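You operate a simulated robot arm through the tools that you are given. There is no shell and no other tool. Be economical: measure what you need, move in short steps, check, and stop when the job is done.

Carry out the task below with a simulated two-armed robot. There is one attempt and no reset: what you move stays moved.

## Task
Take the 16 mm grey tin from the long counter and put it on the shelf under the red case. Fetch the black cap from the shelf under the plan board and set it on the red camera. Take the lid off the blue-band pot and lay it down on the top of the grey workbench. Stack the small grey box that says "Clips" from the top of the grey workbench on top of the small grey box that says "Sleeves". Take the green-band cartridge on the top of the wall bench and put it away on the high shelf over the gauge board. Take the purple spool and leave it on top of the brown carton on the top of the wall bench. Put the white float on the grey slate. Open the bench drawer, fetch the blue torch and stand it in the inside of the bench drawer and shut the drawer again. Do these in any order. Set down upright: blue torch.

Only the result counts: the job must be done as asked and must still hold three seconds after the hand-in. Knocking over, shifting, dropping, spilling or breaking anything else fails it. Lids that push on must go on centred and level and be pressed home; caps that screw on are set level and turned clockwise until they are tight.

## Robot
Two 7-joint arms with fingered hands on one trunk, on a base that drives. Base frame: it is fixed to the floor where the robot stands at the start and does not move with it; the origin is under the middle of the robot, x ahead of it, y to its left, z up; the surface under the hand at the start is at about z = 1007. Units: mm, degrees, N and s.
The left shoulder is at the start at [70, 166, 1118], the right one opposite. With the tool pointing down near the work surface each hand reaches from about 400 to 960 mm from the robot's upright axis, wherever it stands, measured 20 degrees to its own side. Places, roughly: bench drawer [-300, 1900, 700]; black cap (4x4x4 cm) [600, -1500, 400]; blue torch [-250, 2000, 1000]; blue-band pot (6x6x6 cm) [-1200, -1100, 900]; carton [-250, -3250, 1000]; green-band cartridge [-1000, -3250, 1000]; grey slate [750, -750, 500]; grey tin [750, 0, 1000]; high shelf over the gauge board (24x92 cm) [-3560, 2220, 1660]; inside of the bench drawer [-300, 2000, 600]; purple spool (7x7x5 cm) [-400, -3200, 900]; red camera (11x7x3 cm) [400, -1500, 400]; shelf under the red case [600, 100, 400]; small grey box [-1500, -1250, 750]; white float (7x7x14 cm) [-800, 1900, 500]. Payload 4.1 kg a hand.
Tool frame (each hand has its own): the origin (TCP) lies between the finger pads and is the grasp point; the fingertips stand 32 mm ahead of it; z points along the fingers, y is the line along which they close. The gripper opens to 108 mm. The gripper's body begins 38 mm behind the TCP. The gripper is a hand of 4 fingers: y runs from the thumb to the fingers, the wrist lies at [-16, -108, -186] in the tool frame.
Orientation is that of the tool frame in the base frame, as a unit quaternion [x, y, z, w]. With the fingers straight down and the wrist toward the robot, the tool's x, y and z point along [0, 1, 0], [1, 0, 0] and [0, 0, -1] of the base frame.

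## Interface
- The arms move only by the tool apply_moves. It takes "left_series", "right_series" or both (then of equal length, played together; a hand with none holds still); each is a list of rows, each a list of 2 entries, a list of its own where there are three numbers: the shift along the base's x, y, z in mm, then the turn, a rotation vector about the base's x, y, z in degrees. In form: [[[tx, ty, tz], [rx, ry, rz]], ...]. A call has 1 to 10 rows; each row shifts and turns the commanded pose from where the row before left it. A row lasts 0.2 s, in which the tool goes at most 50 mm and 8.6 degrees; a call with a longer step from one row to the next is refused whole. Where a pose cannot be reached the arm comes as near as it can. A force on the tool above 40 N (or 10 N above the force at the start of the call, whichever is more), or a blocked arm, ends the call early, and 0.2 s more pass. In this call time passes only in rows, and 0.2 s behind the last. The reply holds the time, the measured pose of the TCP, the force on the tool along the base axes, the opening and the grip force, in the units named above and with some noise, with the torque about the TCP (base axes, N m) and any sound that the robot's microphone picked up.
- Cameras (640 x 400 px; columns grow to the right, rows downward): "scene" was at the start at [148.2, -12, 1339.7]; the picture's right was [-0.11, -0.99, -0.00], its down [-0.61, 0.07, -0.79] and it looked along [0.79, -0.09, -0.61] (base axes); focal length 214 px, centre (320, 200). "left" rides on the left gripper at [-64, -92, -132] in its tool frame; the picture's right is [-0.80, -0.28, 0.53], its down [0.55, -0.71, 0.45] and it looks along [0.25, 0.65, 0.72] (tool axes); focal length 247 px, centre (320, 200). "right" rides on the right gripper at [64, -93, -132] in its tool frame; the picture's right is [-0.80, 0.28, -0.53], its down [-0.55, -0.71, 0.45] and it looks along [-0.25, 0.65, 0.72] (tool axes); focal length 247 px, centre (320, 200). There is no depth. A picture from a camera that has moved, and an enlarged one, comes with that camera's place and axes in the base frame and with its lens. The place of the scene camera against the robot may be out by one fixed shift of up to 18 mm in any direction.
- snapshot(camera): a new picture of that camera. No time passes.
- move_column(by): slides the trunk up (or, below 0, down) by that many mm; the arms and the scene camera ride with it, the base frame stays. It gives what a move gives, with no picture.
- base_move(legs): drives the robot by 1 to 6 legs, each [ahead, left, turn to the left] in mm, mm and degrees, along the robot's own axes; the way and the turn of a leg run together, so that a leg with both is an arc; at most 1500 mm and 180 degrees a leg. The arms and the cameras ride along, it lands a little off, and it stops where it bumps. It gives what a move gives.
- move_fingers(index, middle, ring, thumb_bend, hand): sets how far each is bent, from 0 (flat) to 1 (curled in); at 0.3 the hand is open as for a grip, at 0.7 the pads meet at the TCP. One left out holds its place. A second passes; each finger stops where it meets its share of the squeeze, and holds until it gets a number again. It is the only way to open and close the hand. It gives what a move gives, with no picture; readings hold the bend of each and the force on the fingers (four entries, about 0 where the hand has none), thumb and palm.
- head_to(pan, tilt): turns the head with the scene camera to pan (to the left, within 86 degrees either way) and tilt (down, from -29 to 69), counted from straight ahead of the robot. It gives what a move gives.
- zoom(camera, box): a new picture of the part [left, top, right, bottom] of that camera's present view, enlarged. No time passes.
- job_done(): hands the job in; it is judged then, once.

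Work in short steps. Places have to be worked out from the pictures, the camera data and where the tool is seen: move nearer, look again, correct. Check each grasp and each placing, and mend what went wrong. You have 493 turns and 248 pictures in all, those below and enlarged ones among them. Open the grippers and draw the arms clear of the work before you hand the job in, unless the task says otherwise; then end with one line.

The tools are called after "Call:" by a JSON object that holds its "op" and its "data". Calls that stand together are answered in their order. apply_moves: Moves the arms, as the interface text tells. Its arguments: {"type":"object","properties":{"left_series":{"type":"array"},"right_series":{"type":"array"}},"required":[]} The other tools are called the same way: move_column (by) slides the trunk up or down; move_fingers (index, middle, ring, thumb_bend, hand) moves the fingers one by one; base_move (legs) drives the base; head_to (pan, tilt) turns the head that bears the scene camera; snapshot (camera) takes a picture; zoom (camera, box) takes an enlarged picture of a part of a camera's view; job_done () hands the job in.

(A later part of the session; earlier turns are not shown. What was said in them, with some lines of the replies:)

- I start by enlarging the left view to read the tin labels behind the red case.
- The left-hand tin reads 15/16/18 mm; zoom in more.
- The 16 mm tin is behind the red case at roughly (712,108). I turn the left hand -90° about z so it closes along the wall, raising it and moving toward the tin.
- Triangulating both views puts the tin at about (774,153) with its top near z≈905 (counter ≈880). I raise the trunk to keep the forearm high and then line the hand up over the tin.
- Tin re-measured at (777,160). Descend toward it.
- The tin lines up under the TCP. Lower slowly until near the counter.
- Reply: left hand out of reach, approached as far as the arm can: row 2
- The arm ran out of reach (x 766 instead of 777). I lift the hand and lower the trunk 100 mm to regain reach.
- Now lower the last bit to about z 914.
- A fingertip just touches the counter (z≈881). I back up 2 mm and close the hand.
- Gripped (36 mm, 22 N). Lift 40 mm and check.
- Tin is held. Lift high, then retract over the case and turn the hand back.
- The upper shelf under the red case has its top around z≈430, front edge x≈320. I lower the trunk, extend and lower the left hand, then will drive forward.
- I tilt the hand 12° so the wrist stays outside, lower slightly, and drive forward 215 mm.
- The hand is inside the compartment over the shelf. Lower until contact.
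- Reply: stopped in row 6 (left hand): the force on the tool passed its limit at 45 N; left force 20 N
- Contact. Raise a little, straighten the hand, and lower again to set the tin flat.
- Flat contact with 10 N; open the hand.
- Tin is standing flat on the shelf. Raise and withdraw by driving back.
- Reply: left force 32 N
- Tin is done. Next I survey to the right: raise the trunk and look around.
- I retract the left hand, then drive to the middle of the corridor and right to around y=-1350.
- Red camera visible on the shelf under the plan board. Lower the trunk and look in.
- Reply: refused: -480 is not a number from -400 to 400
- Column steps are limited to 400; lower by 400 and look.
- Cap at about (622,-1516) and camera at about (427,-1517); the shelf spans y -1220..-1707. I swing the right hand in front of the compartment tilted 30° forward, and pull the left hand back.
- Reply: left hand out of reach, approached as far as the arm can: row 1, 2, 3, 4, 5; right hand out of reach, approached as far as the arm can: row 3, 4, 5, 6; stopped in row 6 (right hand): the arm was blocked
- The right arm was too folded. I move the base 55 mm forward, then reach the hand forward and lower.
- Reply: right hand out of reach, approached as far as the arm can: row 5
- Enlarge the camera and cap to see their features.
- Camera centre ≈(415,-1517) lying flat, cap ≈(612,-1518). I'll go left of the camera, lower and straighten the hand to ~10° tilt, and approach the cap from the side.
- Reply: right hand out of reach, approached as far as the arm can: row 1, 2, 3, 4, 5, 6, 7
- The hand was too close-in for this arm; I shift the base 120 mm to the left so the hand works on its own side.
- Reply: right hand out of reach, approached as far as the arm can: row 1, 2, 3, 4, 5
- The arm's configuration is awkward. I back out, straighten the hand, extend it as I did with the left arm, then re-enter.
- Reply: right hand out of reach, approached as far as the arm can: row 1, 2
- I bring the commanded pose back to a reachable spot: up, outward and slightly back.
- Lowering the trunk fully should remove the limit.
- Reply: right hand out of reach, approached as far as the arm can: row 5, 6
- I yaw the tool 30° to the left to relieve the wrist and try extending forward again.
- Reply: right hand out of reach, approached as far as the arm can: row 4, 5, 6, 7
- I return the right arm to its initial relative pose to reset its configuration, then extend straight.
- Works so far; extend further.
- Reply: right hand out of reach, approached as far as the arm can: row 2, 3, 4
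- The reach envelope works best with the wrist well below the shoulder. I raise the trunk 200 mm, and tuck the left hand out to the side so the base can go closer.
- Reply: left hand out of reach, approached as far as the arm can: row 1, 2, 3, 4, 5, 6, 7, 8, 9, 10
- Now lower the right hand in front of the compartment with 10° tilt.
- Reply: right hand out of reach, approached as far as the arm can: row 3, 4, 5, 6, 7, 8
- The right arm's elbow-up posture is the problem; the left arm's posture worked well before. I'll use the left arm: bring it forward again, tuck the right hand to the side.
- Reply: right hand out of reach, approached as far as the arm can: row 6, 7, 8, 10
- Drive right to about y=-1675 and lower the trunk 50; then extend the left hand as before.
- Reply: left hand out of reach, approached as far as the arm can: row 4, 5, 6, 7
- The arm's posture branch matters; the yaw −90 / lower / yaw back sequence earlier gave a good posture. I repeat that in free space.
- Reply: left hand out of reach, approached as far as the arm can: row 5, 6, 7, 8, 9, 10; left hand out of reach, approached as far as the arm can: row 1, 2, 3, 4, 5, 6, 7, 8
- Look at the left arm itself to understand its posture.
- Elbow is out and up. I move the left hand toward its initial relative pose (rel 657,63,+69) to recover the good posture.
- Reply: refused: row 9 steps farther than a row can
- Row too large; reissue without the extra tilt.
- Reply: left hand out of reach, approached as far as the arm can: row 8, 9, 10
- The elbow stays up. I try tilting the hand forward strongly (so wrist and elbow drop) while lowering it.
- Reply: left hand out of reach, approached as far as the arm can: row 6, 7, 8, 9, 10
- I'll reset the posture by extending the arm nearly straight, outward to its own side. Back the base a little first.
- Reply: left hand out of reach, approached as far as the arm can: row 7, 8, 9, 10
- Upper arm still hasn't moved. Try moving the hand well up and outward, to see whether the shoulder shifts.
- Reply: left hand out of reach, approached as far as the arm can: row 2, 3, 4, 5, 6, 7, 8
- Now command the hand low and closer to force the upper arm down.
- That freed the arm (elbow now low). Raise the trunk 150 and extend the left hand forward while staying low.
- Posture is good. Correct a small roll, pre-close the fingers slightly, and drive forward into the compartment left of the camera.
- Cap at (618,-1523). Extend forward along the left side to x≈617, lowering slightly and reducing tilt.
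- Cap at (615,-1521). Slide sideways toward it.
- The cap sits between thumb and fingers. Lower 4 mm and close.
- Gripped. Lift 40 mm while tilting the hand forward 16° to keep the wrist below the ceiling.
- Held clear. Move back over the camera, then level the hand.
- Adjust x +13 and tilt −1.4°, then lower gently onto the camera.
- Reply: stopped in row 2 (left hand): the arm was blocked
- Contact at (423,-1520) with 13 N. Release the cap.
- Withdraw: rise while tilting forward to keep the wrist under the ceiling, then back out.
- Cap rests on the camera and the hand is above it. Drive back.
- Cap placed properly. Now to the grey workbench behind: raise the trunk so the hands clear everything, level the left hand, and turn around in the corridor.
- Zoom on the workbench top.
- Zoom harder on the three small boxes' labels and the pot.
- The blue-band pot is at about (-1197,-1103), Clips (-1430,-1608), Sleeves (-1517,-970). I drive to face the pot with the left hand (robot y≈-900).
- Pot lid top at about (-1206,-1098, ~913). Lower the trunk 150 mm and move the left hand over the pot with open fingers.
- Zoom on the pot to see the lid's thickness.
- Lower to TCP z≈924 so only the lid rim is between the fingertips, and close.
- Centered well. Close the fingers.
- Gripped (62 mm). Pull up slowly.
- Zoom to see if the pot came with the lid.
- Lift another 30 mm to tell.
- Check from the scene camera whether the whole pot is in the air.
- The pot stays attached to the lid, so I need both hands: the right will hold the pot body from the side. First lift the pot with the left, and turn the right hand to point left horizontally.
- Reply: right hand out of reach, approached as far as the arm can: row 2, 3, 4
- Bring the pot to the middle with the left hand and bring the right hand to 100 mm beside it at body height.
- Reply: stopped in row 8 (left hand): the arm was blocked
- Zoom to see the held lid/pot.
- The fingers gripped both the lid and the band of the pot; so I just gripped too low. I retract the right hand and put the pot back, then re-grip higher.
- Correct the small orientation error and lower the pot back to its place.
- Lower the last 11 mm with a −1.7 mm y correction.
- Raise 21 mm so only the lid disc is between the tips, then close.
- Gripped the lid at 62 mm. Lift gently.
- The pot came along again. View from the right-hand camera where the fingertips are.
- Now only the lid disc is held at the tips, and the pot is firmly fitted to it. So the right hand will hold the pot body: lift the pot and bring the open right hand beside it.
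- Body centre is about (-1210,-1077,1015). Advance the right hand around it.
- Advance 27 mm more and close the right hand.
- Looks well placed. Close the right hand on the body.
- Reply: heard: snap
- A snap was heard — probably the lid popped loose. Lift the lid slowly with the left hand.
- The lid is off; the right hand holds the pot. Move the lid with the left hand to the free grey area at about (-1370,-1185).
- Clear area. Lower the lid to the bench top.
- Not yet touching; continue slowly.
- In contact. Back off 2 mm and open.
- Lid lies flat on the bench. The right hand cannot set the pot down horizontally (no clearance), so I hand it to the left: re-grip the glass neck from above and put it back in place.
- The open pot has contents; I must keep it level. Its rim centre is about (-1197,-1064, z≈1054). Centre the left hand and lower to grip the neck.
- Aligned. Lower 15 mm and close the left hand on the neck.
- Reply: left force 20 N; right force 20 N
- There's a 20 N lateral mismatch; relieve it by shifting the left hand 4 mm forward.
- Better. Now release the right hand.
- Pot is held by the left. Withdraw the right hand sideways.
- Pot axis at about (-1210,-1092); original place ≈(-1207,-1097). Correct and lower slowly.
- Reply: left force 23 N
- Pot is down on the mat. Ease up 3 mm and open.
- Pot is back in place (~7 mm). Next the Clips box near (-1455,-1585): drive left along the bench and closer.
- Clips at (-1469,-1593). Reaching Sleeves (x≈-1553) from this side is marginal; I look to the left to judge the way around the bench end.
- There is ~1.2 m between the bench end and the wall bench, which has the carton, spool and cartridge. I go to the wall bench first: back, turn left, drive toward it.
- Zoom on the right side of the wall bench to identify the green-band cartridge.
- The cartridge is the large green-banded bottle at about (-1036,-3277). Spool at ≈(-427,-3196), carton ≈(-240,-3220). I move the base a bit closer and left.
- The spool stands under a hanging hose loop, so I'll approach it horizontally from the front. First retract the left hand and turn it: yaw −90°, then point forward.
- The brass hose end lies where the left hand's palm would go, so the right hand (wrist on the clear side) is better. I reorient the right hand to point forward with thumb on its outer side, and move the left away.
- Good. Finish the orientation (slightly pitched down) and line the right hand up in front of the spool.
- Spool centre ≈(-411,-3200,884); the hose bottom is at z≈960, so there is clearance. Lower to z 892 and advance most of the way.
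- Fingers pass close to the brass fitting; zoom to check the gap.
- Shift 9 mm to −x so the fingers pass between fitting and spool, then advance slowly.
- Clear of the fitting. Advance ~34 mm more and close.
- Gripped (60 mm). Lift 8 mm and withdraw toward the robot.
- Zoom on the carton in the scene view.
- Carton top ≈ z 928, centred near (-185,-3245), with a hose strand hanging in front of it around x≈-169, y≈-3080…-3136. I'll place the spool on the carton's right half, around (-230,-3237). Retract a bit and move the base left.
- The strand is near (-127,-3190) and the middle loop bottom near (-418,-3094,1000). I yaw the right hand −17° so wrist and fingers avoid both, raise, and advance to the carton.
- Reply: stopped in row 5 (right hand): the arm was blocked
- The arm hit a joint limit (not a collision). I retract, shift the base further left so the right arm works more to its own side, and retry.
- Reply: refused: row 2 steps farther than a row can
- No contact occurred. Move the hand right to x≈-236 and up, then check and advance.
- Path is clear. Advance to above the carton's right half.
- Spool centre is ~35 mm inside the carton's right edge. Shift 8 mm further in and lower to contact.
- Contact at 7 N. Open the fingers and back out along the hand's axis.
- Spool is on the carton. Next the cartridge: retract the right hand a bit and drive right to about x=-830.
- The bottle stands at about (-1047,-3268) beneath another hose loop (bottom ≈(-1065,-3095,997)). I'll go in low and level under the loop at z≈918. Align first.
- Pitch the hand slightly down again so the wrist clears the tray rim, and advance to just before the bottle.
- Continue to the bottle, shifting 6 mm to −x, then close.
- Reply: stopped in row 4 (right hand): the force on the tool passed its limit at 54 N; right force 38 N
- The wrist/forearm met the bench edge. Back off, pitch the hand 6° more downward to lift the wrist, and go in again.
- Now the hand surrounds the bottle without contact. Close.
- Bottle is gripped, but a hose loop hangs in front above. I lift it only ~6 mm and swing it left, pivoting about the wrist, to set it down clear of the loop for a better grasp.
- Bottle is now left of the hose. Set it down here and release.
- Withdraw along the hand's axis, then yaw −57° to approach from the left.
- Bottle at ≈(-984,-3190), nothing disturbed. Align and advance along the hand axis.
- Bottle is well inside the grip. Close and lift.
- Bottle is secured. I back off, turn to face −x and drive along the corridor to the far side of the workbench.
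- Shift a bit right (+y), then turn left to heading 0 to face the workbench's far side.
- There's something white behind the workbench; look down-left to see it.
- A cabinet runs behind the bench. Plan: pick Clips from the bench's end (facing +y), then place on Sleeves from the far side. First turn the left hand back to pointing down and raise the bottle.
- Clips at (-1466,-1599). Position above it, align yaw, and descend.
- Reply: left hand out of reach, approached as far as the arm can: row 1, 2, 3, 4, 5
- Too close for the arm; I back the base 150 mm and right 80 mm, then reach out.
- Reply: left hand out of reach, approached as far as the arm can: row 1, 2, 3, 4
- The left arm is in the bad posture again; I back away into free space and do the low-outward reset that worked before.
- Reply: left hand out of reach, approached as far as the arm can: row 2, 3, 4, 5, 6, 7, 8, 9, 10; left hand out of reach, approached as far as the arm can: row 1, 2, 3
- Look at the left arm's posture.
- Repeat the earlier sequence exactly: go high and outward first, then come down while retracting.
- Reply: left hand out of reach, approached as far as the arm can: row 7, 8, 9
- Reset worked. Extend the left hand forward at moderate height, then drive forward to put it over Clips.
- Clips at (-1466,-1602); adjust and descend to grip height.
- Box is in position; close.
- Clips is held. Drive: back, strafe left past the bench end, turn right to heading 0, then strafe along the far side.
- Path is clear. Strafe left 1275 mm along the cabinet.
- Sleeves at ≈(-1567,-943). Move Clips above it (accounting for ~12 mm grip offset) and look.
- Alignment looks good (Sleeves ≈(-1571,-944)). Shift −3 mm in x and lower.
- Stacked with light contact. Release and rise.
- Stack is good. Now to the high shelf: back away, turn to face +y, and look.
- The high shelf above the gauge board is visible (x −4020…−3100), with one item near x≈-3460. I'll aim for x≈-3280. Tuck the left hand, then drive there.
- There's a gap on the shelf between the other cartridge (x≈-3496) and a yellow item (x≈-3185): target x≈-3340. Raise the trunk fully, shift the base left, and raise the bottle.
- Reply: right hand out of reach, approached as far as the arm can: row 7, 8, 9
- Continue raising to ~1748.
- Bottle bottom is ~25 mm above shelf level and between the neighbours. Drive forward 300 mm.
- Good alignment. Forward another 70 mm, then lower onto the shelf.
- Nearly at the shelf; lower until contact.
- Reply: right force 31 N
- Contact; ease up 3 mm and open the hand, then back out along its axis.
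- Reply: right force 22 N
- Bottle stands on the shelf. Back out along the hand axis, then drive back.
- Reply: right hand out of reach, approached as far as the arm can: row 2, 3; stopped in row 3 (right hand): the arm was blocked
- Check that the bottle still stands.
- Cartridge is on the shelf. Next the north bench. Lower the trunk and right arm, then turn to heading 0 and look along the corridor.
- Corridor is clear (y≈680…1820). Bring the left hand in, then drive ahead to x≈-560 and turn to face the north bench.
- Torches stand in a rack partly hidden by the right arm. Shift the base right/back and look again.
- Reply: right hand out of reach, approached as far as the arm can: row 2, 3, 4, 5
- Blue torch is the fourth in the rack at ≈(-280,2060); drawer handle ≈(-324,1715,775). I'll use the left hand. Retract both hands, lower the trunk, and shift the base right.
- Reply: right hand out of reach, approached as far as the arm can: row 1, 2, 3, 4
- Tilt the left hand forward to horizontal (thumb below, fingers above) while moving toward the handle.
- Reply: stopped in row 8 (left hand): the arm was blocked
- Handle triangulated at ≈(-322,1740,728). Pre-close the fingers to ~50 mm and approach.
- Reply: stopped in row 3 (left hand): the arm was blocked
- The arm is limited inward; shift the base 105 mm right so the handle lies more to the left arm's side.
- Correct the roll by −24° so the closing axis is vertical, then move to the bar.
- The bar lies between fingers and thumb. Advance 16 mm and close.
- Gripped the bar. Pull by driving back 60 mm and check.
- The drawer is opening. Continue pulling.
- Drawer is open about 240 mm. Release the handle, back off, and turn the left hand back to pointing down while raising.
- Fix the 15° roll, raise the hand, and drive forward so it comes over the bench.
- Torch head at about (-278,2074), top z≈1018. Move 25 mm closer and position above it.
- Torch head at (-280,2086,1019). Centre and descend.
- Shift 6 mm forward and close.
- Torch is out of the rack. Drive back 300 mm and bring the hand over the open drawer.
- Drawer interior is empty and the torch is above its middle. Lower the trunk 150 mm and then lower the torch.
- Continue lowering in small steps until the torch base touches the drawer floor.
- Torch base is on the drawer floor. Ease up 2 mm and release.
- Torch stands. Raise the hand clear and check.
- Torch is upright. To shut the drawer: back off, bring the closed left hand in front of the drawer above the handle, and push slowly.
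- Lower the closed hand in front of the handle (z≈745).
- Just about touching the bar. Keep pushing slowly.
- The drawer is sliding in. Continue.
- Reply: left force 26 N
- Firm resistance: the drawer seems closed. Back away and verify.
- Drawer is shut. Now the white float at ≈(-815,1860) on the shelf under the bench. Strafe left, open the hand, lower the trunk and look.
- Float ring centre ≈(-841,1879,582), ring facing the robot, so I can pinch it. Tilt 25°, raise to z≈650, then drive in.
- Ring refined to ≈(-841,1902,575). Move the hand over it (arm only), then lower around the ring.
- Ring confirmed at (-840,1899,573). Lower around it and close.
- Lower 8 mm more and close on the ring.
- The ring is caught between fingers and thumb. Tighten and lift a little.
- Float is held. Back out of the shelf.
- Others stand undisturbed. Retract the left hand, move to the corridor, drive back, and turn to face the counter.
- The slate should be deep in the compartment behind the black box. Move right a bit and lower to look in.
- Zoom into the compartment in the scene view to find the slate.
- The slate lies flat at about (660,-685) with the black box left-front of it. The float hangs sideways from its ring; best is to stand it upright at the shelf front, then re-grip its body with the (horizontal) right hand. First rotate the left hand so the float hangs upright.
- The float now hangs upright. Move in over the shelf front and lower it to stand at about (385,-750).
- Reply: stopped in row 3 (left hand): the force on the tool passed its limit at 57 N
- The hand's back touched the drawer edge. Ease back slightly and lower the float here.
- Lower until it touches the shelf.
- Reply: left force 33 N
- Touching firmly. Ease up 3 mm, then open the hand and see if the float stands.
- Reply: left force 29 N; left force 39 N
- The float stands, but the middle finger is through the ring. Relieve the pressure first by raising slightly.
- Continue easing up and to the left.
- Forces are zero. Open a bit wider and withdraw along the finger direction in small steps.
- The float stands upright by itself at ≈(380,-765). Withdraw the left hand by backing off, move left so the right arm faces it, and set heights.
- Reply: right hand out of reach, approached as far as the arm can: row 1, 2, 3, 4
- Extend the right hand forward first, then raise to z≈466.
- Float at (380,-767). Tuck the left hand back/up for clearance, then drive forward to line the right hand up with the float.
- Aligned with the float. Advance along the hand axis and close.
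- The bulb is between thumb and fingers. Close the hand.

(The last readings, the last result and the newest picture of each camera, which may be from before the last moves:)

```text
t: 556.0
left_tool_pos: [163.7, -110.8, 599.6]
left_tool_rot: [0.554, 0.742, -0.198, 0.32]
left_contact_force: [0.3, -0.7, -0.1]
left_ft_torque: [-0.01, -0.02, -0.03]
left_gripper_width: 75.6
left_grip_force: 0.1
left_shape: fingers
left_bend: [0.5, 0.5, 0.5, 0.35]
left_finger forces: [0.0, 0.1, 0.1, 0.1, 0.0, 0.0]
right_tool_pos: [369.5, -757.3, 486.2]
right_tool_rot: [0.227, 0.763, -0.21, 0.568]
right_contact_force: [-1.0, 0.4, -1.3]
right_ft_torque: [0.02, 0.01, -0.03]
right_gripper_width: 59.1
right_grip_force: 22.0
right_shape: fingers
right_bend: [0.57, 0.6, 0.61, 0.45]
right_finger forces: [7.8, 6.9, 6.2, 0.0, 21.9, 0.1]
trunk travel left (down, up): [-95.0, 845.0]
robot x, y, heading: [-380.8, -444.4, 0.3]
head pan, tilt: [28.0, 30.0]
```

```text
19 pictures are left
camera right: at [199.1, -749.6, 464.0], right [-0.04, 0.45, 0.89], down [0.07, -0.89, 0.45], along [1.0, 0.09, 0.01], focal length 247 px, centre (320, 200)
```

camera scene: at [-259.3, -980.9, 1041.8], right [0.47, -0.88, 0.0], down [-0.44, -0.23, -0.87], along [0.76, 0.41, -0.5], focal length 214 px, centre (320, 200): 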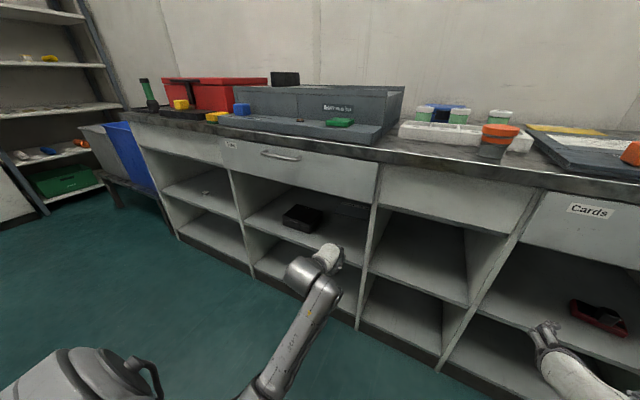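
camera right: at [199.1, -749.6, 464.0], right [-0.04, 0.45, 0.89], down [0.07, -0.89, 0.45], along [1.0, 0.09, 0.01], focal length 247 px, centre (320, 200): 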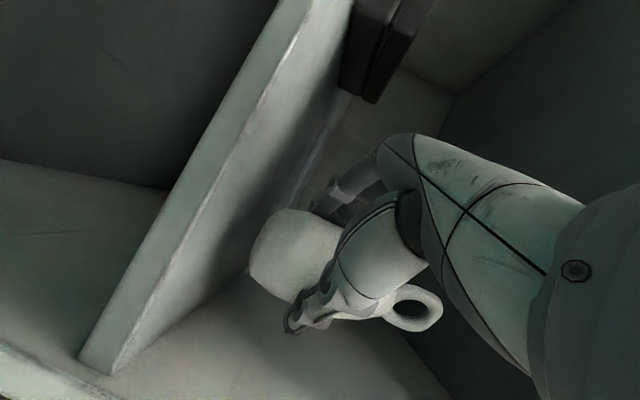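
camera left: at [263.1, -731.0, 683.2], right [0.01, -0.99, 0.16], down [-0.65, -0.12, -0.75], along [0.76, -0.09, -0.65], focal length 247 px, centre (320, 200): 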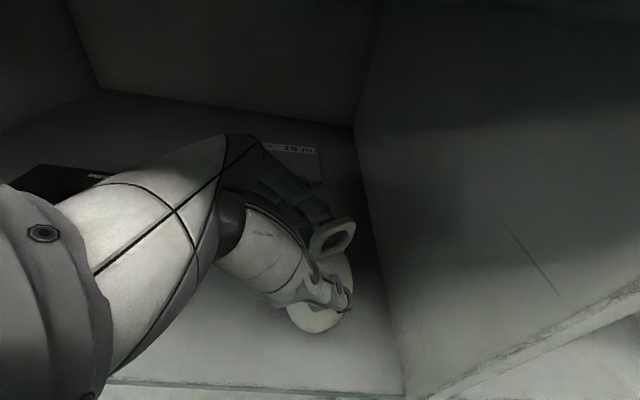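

Float is firmly held upright. Raise slightly, drive forward 140 mm, then extend over the slate.

Call:
{"op": "apply_moves", "data": {"right_series": [[[0, 10, 8], [0, 0, 0]], [[0, 20, 6], [0, 0, 0]], [[0, 20, 0], [0, 0, 0]]]}}

Call:
{"op": "base_move", "data": {"legs": [[140, 0, 0]]}}

Call:
{"op": "snapshot", "data": {"camera": "right"}}

```text
t: 556.8
left_tool_pos: [164.0, -111.2, 600.8]
left_tool_rot: [0.555, 0.742, -0.198, 0.321]
left_contact_force: [-0.2, -0.2, 0.0]
left_ft_torque: [-0.01, 0.01, -0.02]
left_gripper_width: 75.6
left_grip_force: 0.0
left_shape: fingers
left_bend: [0.5, 0.5, 0.5, 0.35]
left_finger forces: [0.1, 0.0, 0.0, 0.1, 0.1, 0.0]
right_tool_pos: [372.1, -706.8, 500.0]
right_tool_rot: [0.227, 0.763, -0.21, 0.568]
right_contact_force: [-0.9, -0.3, -1.2]
right_ft_torque: [0.01, 0.04, -0.01]
right_gripper_width: 59.4
right_grip_force: 21.6
right_shape: fingers
right_bend: [0.57, 0.6, 0.61, 0.45]
right_finger forces: [7.7, 6.9, 6.1, 0.0, 21.9, 0.0]
trunk travel left (down, up): [-95.0, 845.0]
robot x, y, heading: [-383.8, -440.5, -0.2]
head pan, tilt: [28.0, 30.0]
```

```text
t: 558.1
left_tool_pos: [302.9, -110.2, 601.2]
left_tool_rot: [0.554, 0.742, -0.199, 0.322]
left_contact_force: [-0.6, -0.4, 0.8]
left_ft_torque: [0.01, -0.01, 0.01]
left_gripper_width: 75.7
left_grip_force: 0.0
left_shape: fingers
left_bend: [0.5, 0.5, 0.5, 0.35]
left_finger forces: [0.1, 0.0, 0.1, 0.0, 0.0, 0.0]
right_tool_pos: [510.7, -706.3, 500.1]
right_tool_rot: [0.226, 0.763, -0.209, 0.569]
right_contact_force: [0.0, 0.6, -1.8]
right_ft_torque: [0.01, 0.01, -0.01]
right_gripper_width: 59.5
right_grip_force: 21.4
right_shape: fingers
right_bend: [0.57, 0.61, 0.61, 0.45]
right_finger forces: [7.8, 6.9, 6.1, 0.0, 21.9, 0.1]
trunk travel left (down, up): [-95.0, 845.0]
robot x, y, heading: [-243.2, -441.0, 0.1]
head pan, tilt: [28.0, 30.0]
```

```text
18 pictures are left
camera right: at [339.4, -698.7, 478.5], right [-0.05, 0.45, 0.89], down [0.07, -0.89, 0.45], along [1.0, 0.09, 0.01], focal length 247 px, centre (320, 200)
```

right: 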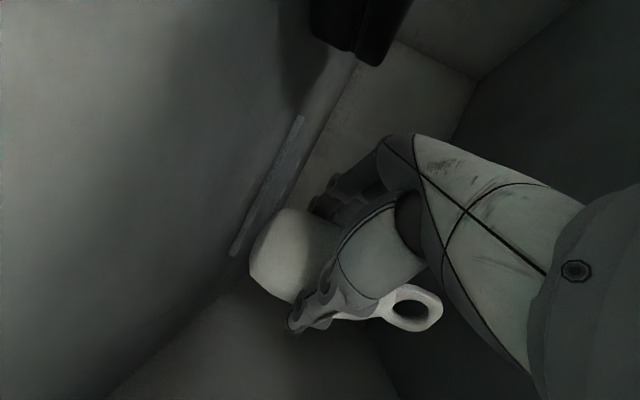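

Slate's front edge is at x≈572–600, y −757…−619, so its centre is ≈(645,-688). Extend the arm there.

Call:
{"op": "apply_moves", "data": {"right_series": [[[30, 5, 0], [0, 0, 0]], [[35, 5, 0], [0, 0, 0]], [[35, 5, 0], [0, 0, 0]], [[28, 5, 0], [0, 0, 0]]]}}

Call:
{"op": "snapshot", "data": {"camera": "right"}}

Call:
{"op": "zoom", "data": {"camera": "scene", "box": [280, 120, 480, 280]}}

```text
t: 559.1
left_tool_pos: [301.3, -110.7, 601.1]
left_tool_rot: [0.554, 0.742, -0.198, 0.321]
left_contact_force: [0.5, 0.2, -0.1]
left_ft_torque: [0.03, 0.02, 0.01]
left_gripper_width: 75.5
left_grip_force: 0.1
left_shape: fingers
left_bend: [0.5, 0.5, 0.5, 0.35]
left_finger forces: [0.0, 0.0, 0.1, 0.0, 0.0, 0.0]
right_tool_pos: [638.7, -684.1, 500.3]
right_tool_rot: [0.226, 0.763, -0.209, 0.568]
right_contact_force: [0.1, 0.2, -0.7]
right_ft_torque: [0.03, 0.02, -0.02]
right_gripper_width: 59.3
right_grip_force: 21.4
right_shape: fingers
right_bend: [0.57, 0.61, 0.61, 0.45]
right_finger forces: [7.9, 7.0, 6.2, 0.0, 21.9, 0.0]
trunk travel left (down, up): [-95.0, 845.0]
robot x, y, heading: [-241.3, -442.7, 0.3]
head pan, tilt: [28.0, 30.0]
```

```text
17 pictures are left
camera right: at [467.2, -677.2, 478.9], right [-0.05, 0.45, 0.89], down [0.07, -0.89, 0.45], along [1.0, 0.09, 0.01], focal length 247 px, centre (320, 200)
```

right: 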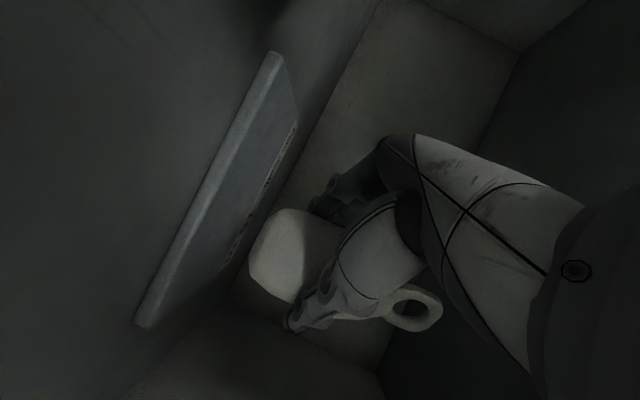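

```text
2.50 times, centred on (380, 200) of scene
camera zoom: at [-99.4, -400.3, 821.8], right [0.47, -0.88, 0.0], down [-0.44, -0.24, -0.87], along [0.76, 0.41, -0.5], focal length 536 px, centre (170, 200)
```

zoom: 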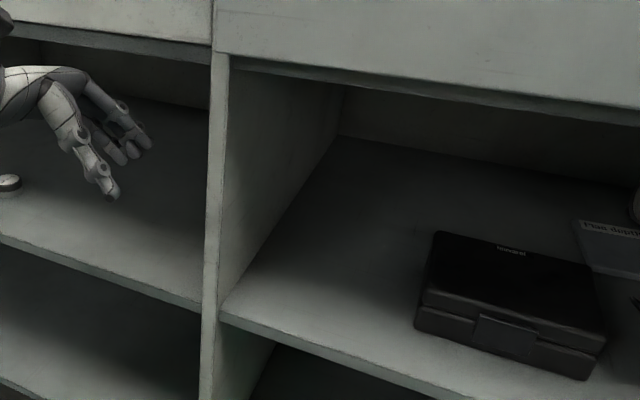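

Slate spans x 585–705, y −755…−608; the float is over its centre. Lower it.

Call:
{"op": "apply_moves", "data": {"right_series": [[[0, 2, -10], [0, 0, 0]], [[0, 1, -6], [0, 0, 0]], [[0, 0, -4], [0, 0, 0]], [[0, 0, -3], [0, 0, 0]], [[0, 0, -3], [0, 0, 0]], [[0, 0, -2], [0, 0, 0]]]}}

Call:
{"op": "snapshot", "data": {"camera": "right"}}

```text
t: 560.5
left_tool_pos: [303.5, -109.9, 601.3]
left_tool_rot: [0.554, 0.742, -0.197, 0.322]
left_contact_force: [0.6, 0.1, 0.3]
left_ft_torque: [-0.02, -0.01, 0.03]
left_gripper_width: 75.3
left_grip_force: 0.0
left_shape: fingers
left_bend: [0.5, 0.5, 0.5, 0.35]
left_finger forces: [0.1, 0.0, 0.1, 0.0, 0.0, 0.1]
right_tool_pos: [639.7, -682.1, 472.9]
right_tool_rot: [0.226, 0.763, -0.209, 0.569]
right_contact_force: [0.5, 0.3, 4.6]
right_ft_torque: [0.0, -0.1, -0.01]
right_gripper_width: 59.2
right_grip_force: 21.9
right_shape: fingers
right_bend: [0.57, 0.61, 0.61, 0.45]
right_finger forces: [8.1, 7.1, 6.6, 0.0, 22.2, 0.0]
trunk travel left (down, up): [-95.0, 845.0]
robot x, y, heading: [-242.5, -442.4, 0.1]
head pan, tilt: [28.0, 30.0]
```

```text
15 pictures are left
camera right: at [468.0, -675.0, 451.1], right [-0.05, 0.45, 0.89], down [0.07, -0.89, 0.45], along [1.0, 0.09, 0.01], focal length 247 px, centre (320, 200)
```

right: 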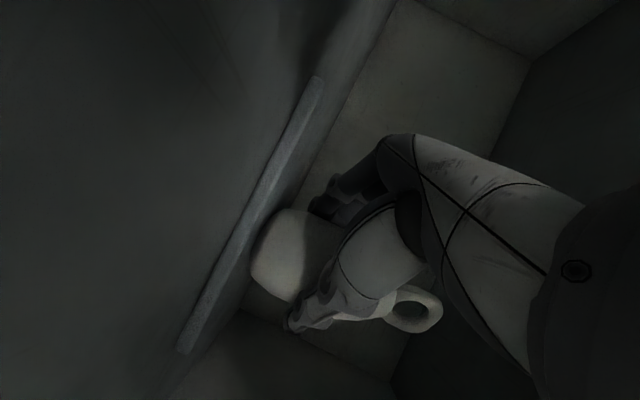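

Light contact at z≈473. Release the float.

Call:
{"op": "move_fingers", "data": {"hand": "right", "index": 0.42, "middle": 0.42, "ring": 0.42, "thumb_bend": 0.32}}

Call:
{"op": "snapshot", "data": {"camera": "right"}}

```text
t: 561.5
left_tool_pos: [302.8, -110.7, 600.9]
left_tool_rot: [0.553, 0.742, -0.198, 0.322]
left_contact_force: [-0.2, -0.5, 0.9]
left_ft_torque: [-0.04, -0.01, 0.01]
left_gripper_width: 75.4
left_grip_force: 0.0
left_shape: fingers
left_bend: [0.5, 0.5, 0.5, 0.35]
left_finger forces: [0.1, 0.0, 0.1, 0.0, 0.0, 0.1]
right_tool_pos: [639.1, -681.9, 471.6]
right_tool_rot: [0.226, 0.762, -0.209, 0.569]
right_contact_force: [-0.1, -0.4, 0.5]
right_ft_torque: [0.0, 0.0, 0.02]
right_gripper_width: 89.9
right_grip_force: 0.0
right_shape: fingers
right_bend: [0.42, 0.42, 0.42, 0.32]
right_finger forces: [0.0, 0.0, 0.0, 0.0, 0.0, 0.1]
trunk travel left (down, up): [-95.0, 845.0]
robot x, y, heading: [-243.3, -440.8, 0.0]
head pan, tilt: [28.0, 30.0]
```

```text
14 pictures are left
camera right: at [468.0, -675.0, 450.0], right [-0.05, 0.45, 0.89], down [0.07, -0.89, 0.45], along [1.0, 0.09, 0.01], focal length 247 px, centre (320, 200)
```

right: 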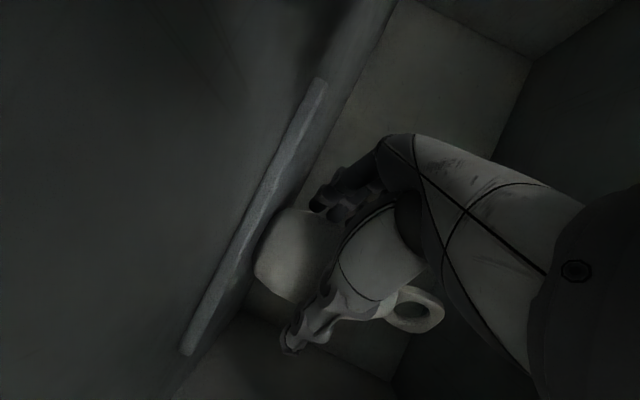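

Float stands on the slate. Raise the hand ~28 mm (to clear the black box), retreat along its axis, then straight back.

Call:
{"op": "apply_moves", "data": {"right_series": [[[0, 0, 10], [0, 0, 0]], [[0, 0, 10], [0, 0, 0]], [[0, 0, 8], [0, 0, 0]], [[-12, 9, 0], [0, 0, 0]], [[-16, 12, 0], [0, 0, 0]], [[-18, 13, 0], [0, 0, 0]]]}}

Call:
{"op": "snapshot", "data": {"camera": "right"}}

```text
t: 563.0
left_tool_pos: [303.1, -110.6, 600.5]
left_tool_rot: [0.554, 0.742, -0.198, 0.321]
left_contact_force: [-0.1, 0.1, -0.2]
left_ft_torque: [0.0, 0.02, 0.0]
left_gripper_width: 75.5
left_grip_force: 0.1
left_shape: fingers
left_bend: [0.5, 0.5, 0.5, 0.35]
left_finger forces: [0.0, 0.1, 0.1, 0.1, 0.0, 0.0]
right_tool_pos: [593.3, -647.6, 500.9]
right_tool_rot: [0.227, 0.763, -0.209, 0.568]
right_contact_force: [0.3, -0.1, -0.2]
right_ft_torque: [0.0, -0.01, -0.02]
right_gripper_width: 89.7
right_grip_force: 0.0
right_shape: fingers
right_bend: [0.42, 0.42, 0.42, 0.32]
right_finger forces: [0.0, 0.0, 0.0, 0.0, 0.0, 0.1]
trunk travel left (down, up): [-95.0, 845.0]
robot x, y, heading: [-240.3, -439.4, 0.1]
head pan, tilt: [28.0, 30.0]
```

```text
13 pictures are left
camera right: at [421.4, -640.9, 479.1], right [-0.05, 0.45, 0.89], down [0.07, -0.89, 0.45], along [1.0, 0.09, 0.01], focal length 247 px, centre (320, 200)
```

right: 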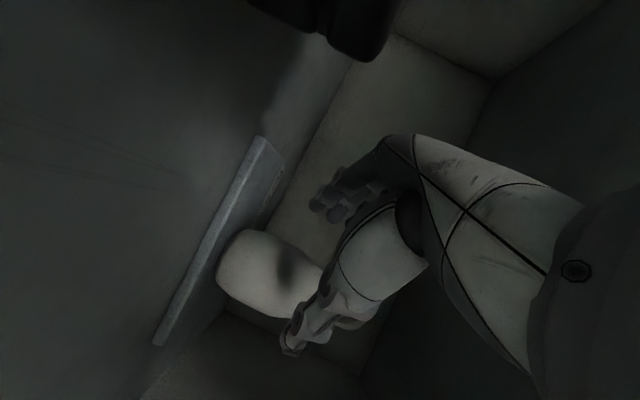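

Float is standing on the slate and the hand is clear of it. Retreat straight back.

Call:
{"op": "apply_moves", "data": {"right_series": [[[-20, 0, 2], [0, 0, 0]], [[-25, 0, 2], [0, 0, 0]], [[-30, -2, 2], [0, 0, 0]]]}}

Call:
{"op": "base_move", "data": {"legs": [[-330, 0, 0]]}}

Call:
{"op": "zoom", "data": {"camera": "right", "box": [200, 100, 400, 300]}}

```text
t: 563.8
left_tool_pos: [302.2, -110.0, 601.7]
left_tool_rot: [0.554, 0.742, -0.197, 0.322]
left_contact_force: [-0.3, 1.1, 0.1]
left_ft_torque: [0.0, 0.0, 0.0]
left_gripper_width: 75.4
left_grip_force: 0.1
left_shape: fingers
left_bend: [0.5, 0.5, 0.5, 0.35]
left_finger forces: [0.0, 0.0, 0.0, 0.1, 0.0, 0.0]
right_tool_pos: [516.7, -650.7, 505.7]
right_tool_rot: [0.225, 0.763, -0.21, 0.569]
right_contact_force: [-0.5, 0.4, -0.6]
right_ft_torque: [0.01, -0.01, -0.01]
right_gripper_width: 90.2
right_grip_force: 0.0
right_shape: fingers
right_bend: [0.42, 0.42, 0.42, 0.32]
right_finger forces: [0.1, 0.1, 0.1, 0.1, 0.0, 0.0]
trunk travel left (down, up): [-95.0, 845.0]
robot x, y, heading: [-242.8, -442.6, 0.1]
head pan, tilt: [28.0, 30.0]
```

```text
t: 565.9
left_tool_pos: [-24.2, -112.5, 601.2]
left_tool_rot: [0.555, 0.741, -0.199, 0.321]
left_contact_force: [0.0, -0.1, 0.9]
left_ft_torque: [-0.03, 0.02, 0.01]
left_gripper_width: 75.4
left_grip_force: 0.1
left_shape: fingers
left_bend: [0.5, 0.5, 0.5, 0.35]
left_finger forces: [0.0, 0.1, 0.1, 0.1, 0.0, 0.0]
right_tool_pos: [187.4, -654.9, 505.6]
right_tool_rot: [0.227, 0.763, -0.211, 0.568]
right_contact_force: [-0.7, -0.2, 0.4]
right_ft_torque: [0.0, -0.04, 0.02]
right_gripper_width: 89.7
right_grip_force: 0.1
right_shape: fingers
right_bend: [0.42, 0.42, 0.42, 0.32]
right_finger forces: [0.0, 0.0, 0.1, 0.0, 0.0, 0.0]
trunk travel left (down, up): [-95.0, 845.0]
robot x, y, heading: [-572.2, -439.9, -0.1]
head pan, tilt: [28.0, 30.0]
```

```text
2.00 times, centred on (300, 200) of right
camera zoom: at [17.0, -646.4, 483.4], right [-0.04, 0.45, 0.89], down [0.07, -0.89, 0.45], along [1.0, 0.08, 0.01], focal length 494 px, centre (360, 200)
```

zoom: 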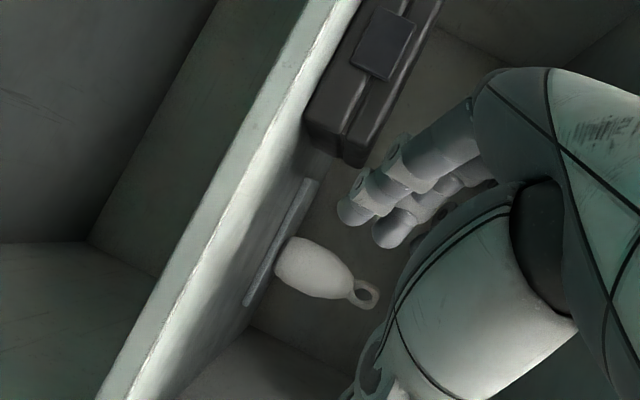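

The float stands on the slate. All tasks are done and the arms are clear; open both hands fully.

Call:
{"op": "move_fingers", "data": {"hand": "left", "index": 0.3, "middle": 0.3, "ring": 0.3, "thumb_bend": 0.3}}

Call:
{"op": "move_fingers", "data": {"hand": "right", "index": 0.3, "middle": 0.3, "ring": 0.3, "thumb_bend": 0.3}}

Call:
{"op": "head_to", "data": {"pan": 0, "tilt": 15}}

Call:
{"op": "snapshot", "data": {"camera": "scene"}}

```text
t: 566.9
left_tool_pos: [-23.8, -114.2, 601.8]
left_tool_rot: [0.556, 0.74, -0.199, 0.321]
left_contact_force: [-0.2, 0.4, 0.5]
left_ft_torque: [0.02, -0.01, -0.01]
left_gripper_width: 108.2
left_grip_force: 0.0
left_shape: fingers
left_bend: [0.3, 0.3, 0.3, 0.3]
left_finger forces: [0.0, 0.0, 0.0, 0.0, 0.0, 0.0]
right_tool_pos: [188.1, -654.2, 504.5]
right_tool_rot: [0.228, 0.763, -0.21, 0.568]
right_contact_force: [-0.8, 0.7, 0.5]
right_ft_torque: [0.01, 0.01, -0.02]
right_gripper_width: 89.8
right_grip_force: 0.0
right_shape: fingers
right_bend: [0.42, 0.42, 0.42, 0.32]
right_finger forces: [0.0, 0.1, 0.0, 0.0, 0.0, 0.0]
trunk travel left (down, up): [-95.0, 845.0]
robot x, y, heading: [-573.1, -439.8, -0.2]
head pan, tilt: [28.0, 30.0]
```

```text
t: 567.9
left_tool_pos: [-25.1, -113.0, 600.4]
left_tool_rot: [0.555, 0.741, -0.2, 0.322]
left_contact_force: [0.7, -0.7, -0.1]
left_ft_torque: [-0.02, 0.02, -0.01]
left_gripper_width: 107.8
left_grip_force: 0.1
left_shape: fingers
left_bend: [0.3, 0.3, 0.3, 0.3]
left_finger forces: [0.0, 0.0, 0.1, 0.1, 0.0, 0.1]
right_tool_pos: [188.0, -654.7, 505.4]
right_tool_rot: [0.228, 0.762, -0.211, 0.568]
right_contact_force: [0.5, 0.8, -0.1]
right_ft_torque: [-0.03, 0.03, 0.0]
right_gripper_width: 107.9
right_grip_force: 0.1
right_shape: fingers
right_bend: [0.3, 0.3, 0.3, 0.3]
right_finger forces: [0.1, 0.0, 0.0, 0.0, 0.0, 0.0]
trunk travel left (down, up): [-95.0, 845.0]
robot x, y, heading: [-568.2, -443.4, -0.2]
head pan, tilt: [28.0, 30.0]
```

```text
t: 568.9
left_tool_pos: [-24.9, -114.8, 599.7]
left_tool_rot: [0.555, 0.741, -0.198, 0.322]
left_contact_force: [0.9, -0.2, 0.3]
left_ft_torque: [0.0, -0.04, -0.01]
left_gripper_width: 107.8
left_grip_force: 0.0
left_shape: fingers
left_bend: [0.3, 0.3, 0.3, 0.3]
left_finger forces: [0.0, 0.1, 0.1, 0.1, 0.1, 0.1]
right_tool_pos: [188.4, -654.4, 505.5]
right_tool_rot: [0.227, 0.762, -0.21, 0.568]
right_contact_force: [0.0, -0.2, -0.1]
right_ft_torque: [0.03, 0.0, -0.01]
right_gripper_width: 108.1
right_grip_force: 0.0
right_shape: fingers
right_bend: [0.3, 0.3, 0.3, 0.3]
right_finger forces: [0.0, 0.0, 0.0, 0.1, 0.0, 0.0]
trunk travel left (down, up): [-95.0, 845.0]
robot x, y, heading: [-569.6, -442.1, -0.3]
head pan, tilt: [0.0, 15.0]
```

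```text
11 pictures are left
camera scene: at [-414.4, -443.3, 846.0], right [0.0, -1.0, 0.0], down [-0.26, 0.0, -0.97], along [0.97, 0.0, -0.26], focal length 214 px, centre (320, 200)
```

scene: 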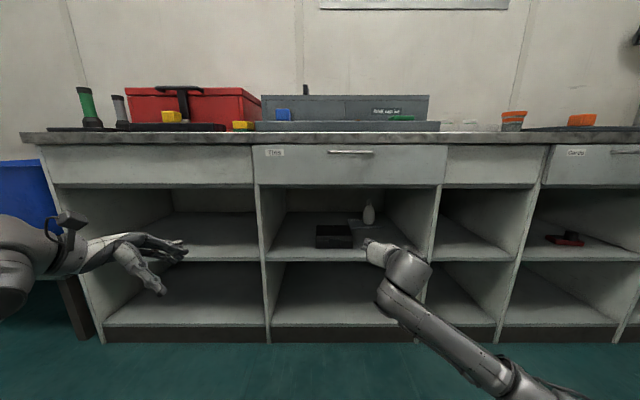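

Float stands on the slate, arms are clear of everything and hands open. Hand in the job.

Call:
{"op": "job_done", "data": {}}

```text
The job is handed in.
```

I've handed in the job with all eight tasks carried out. I couldn't check one result: whether the torch is still upright in the drawer, because I placed it standing and then shut the drawer over it.
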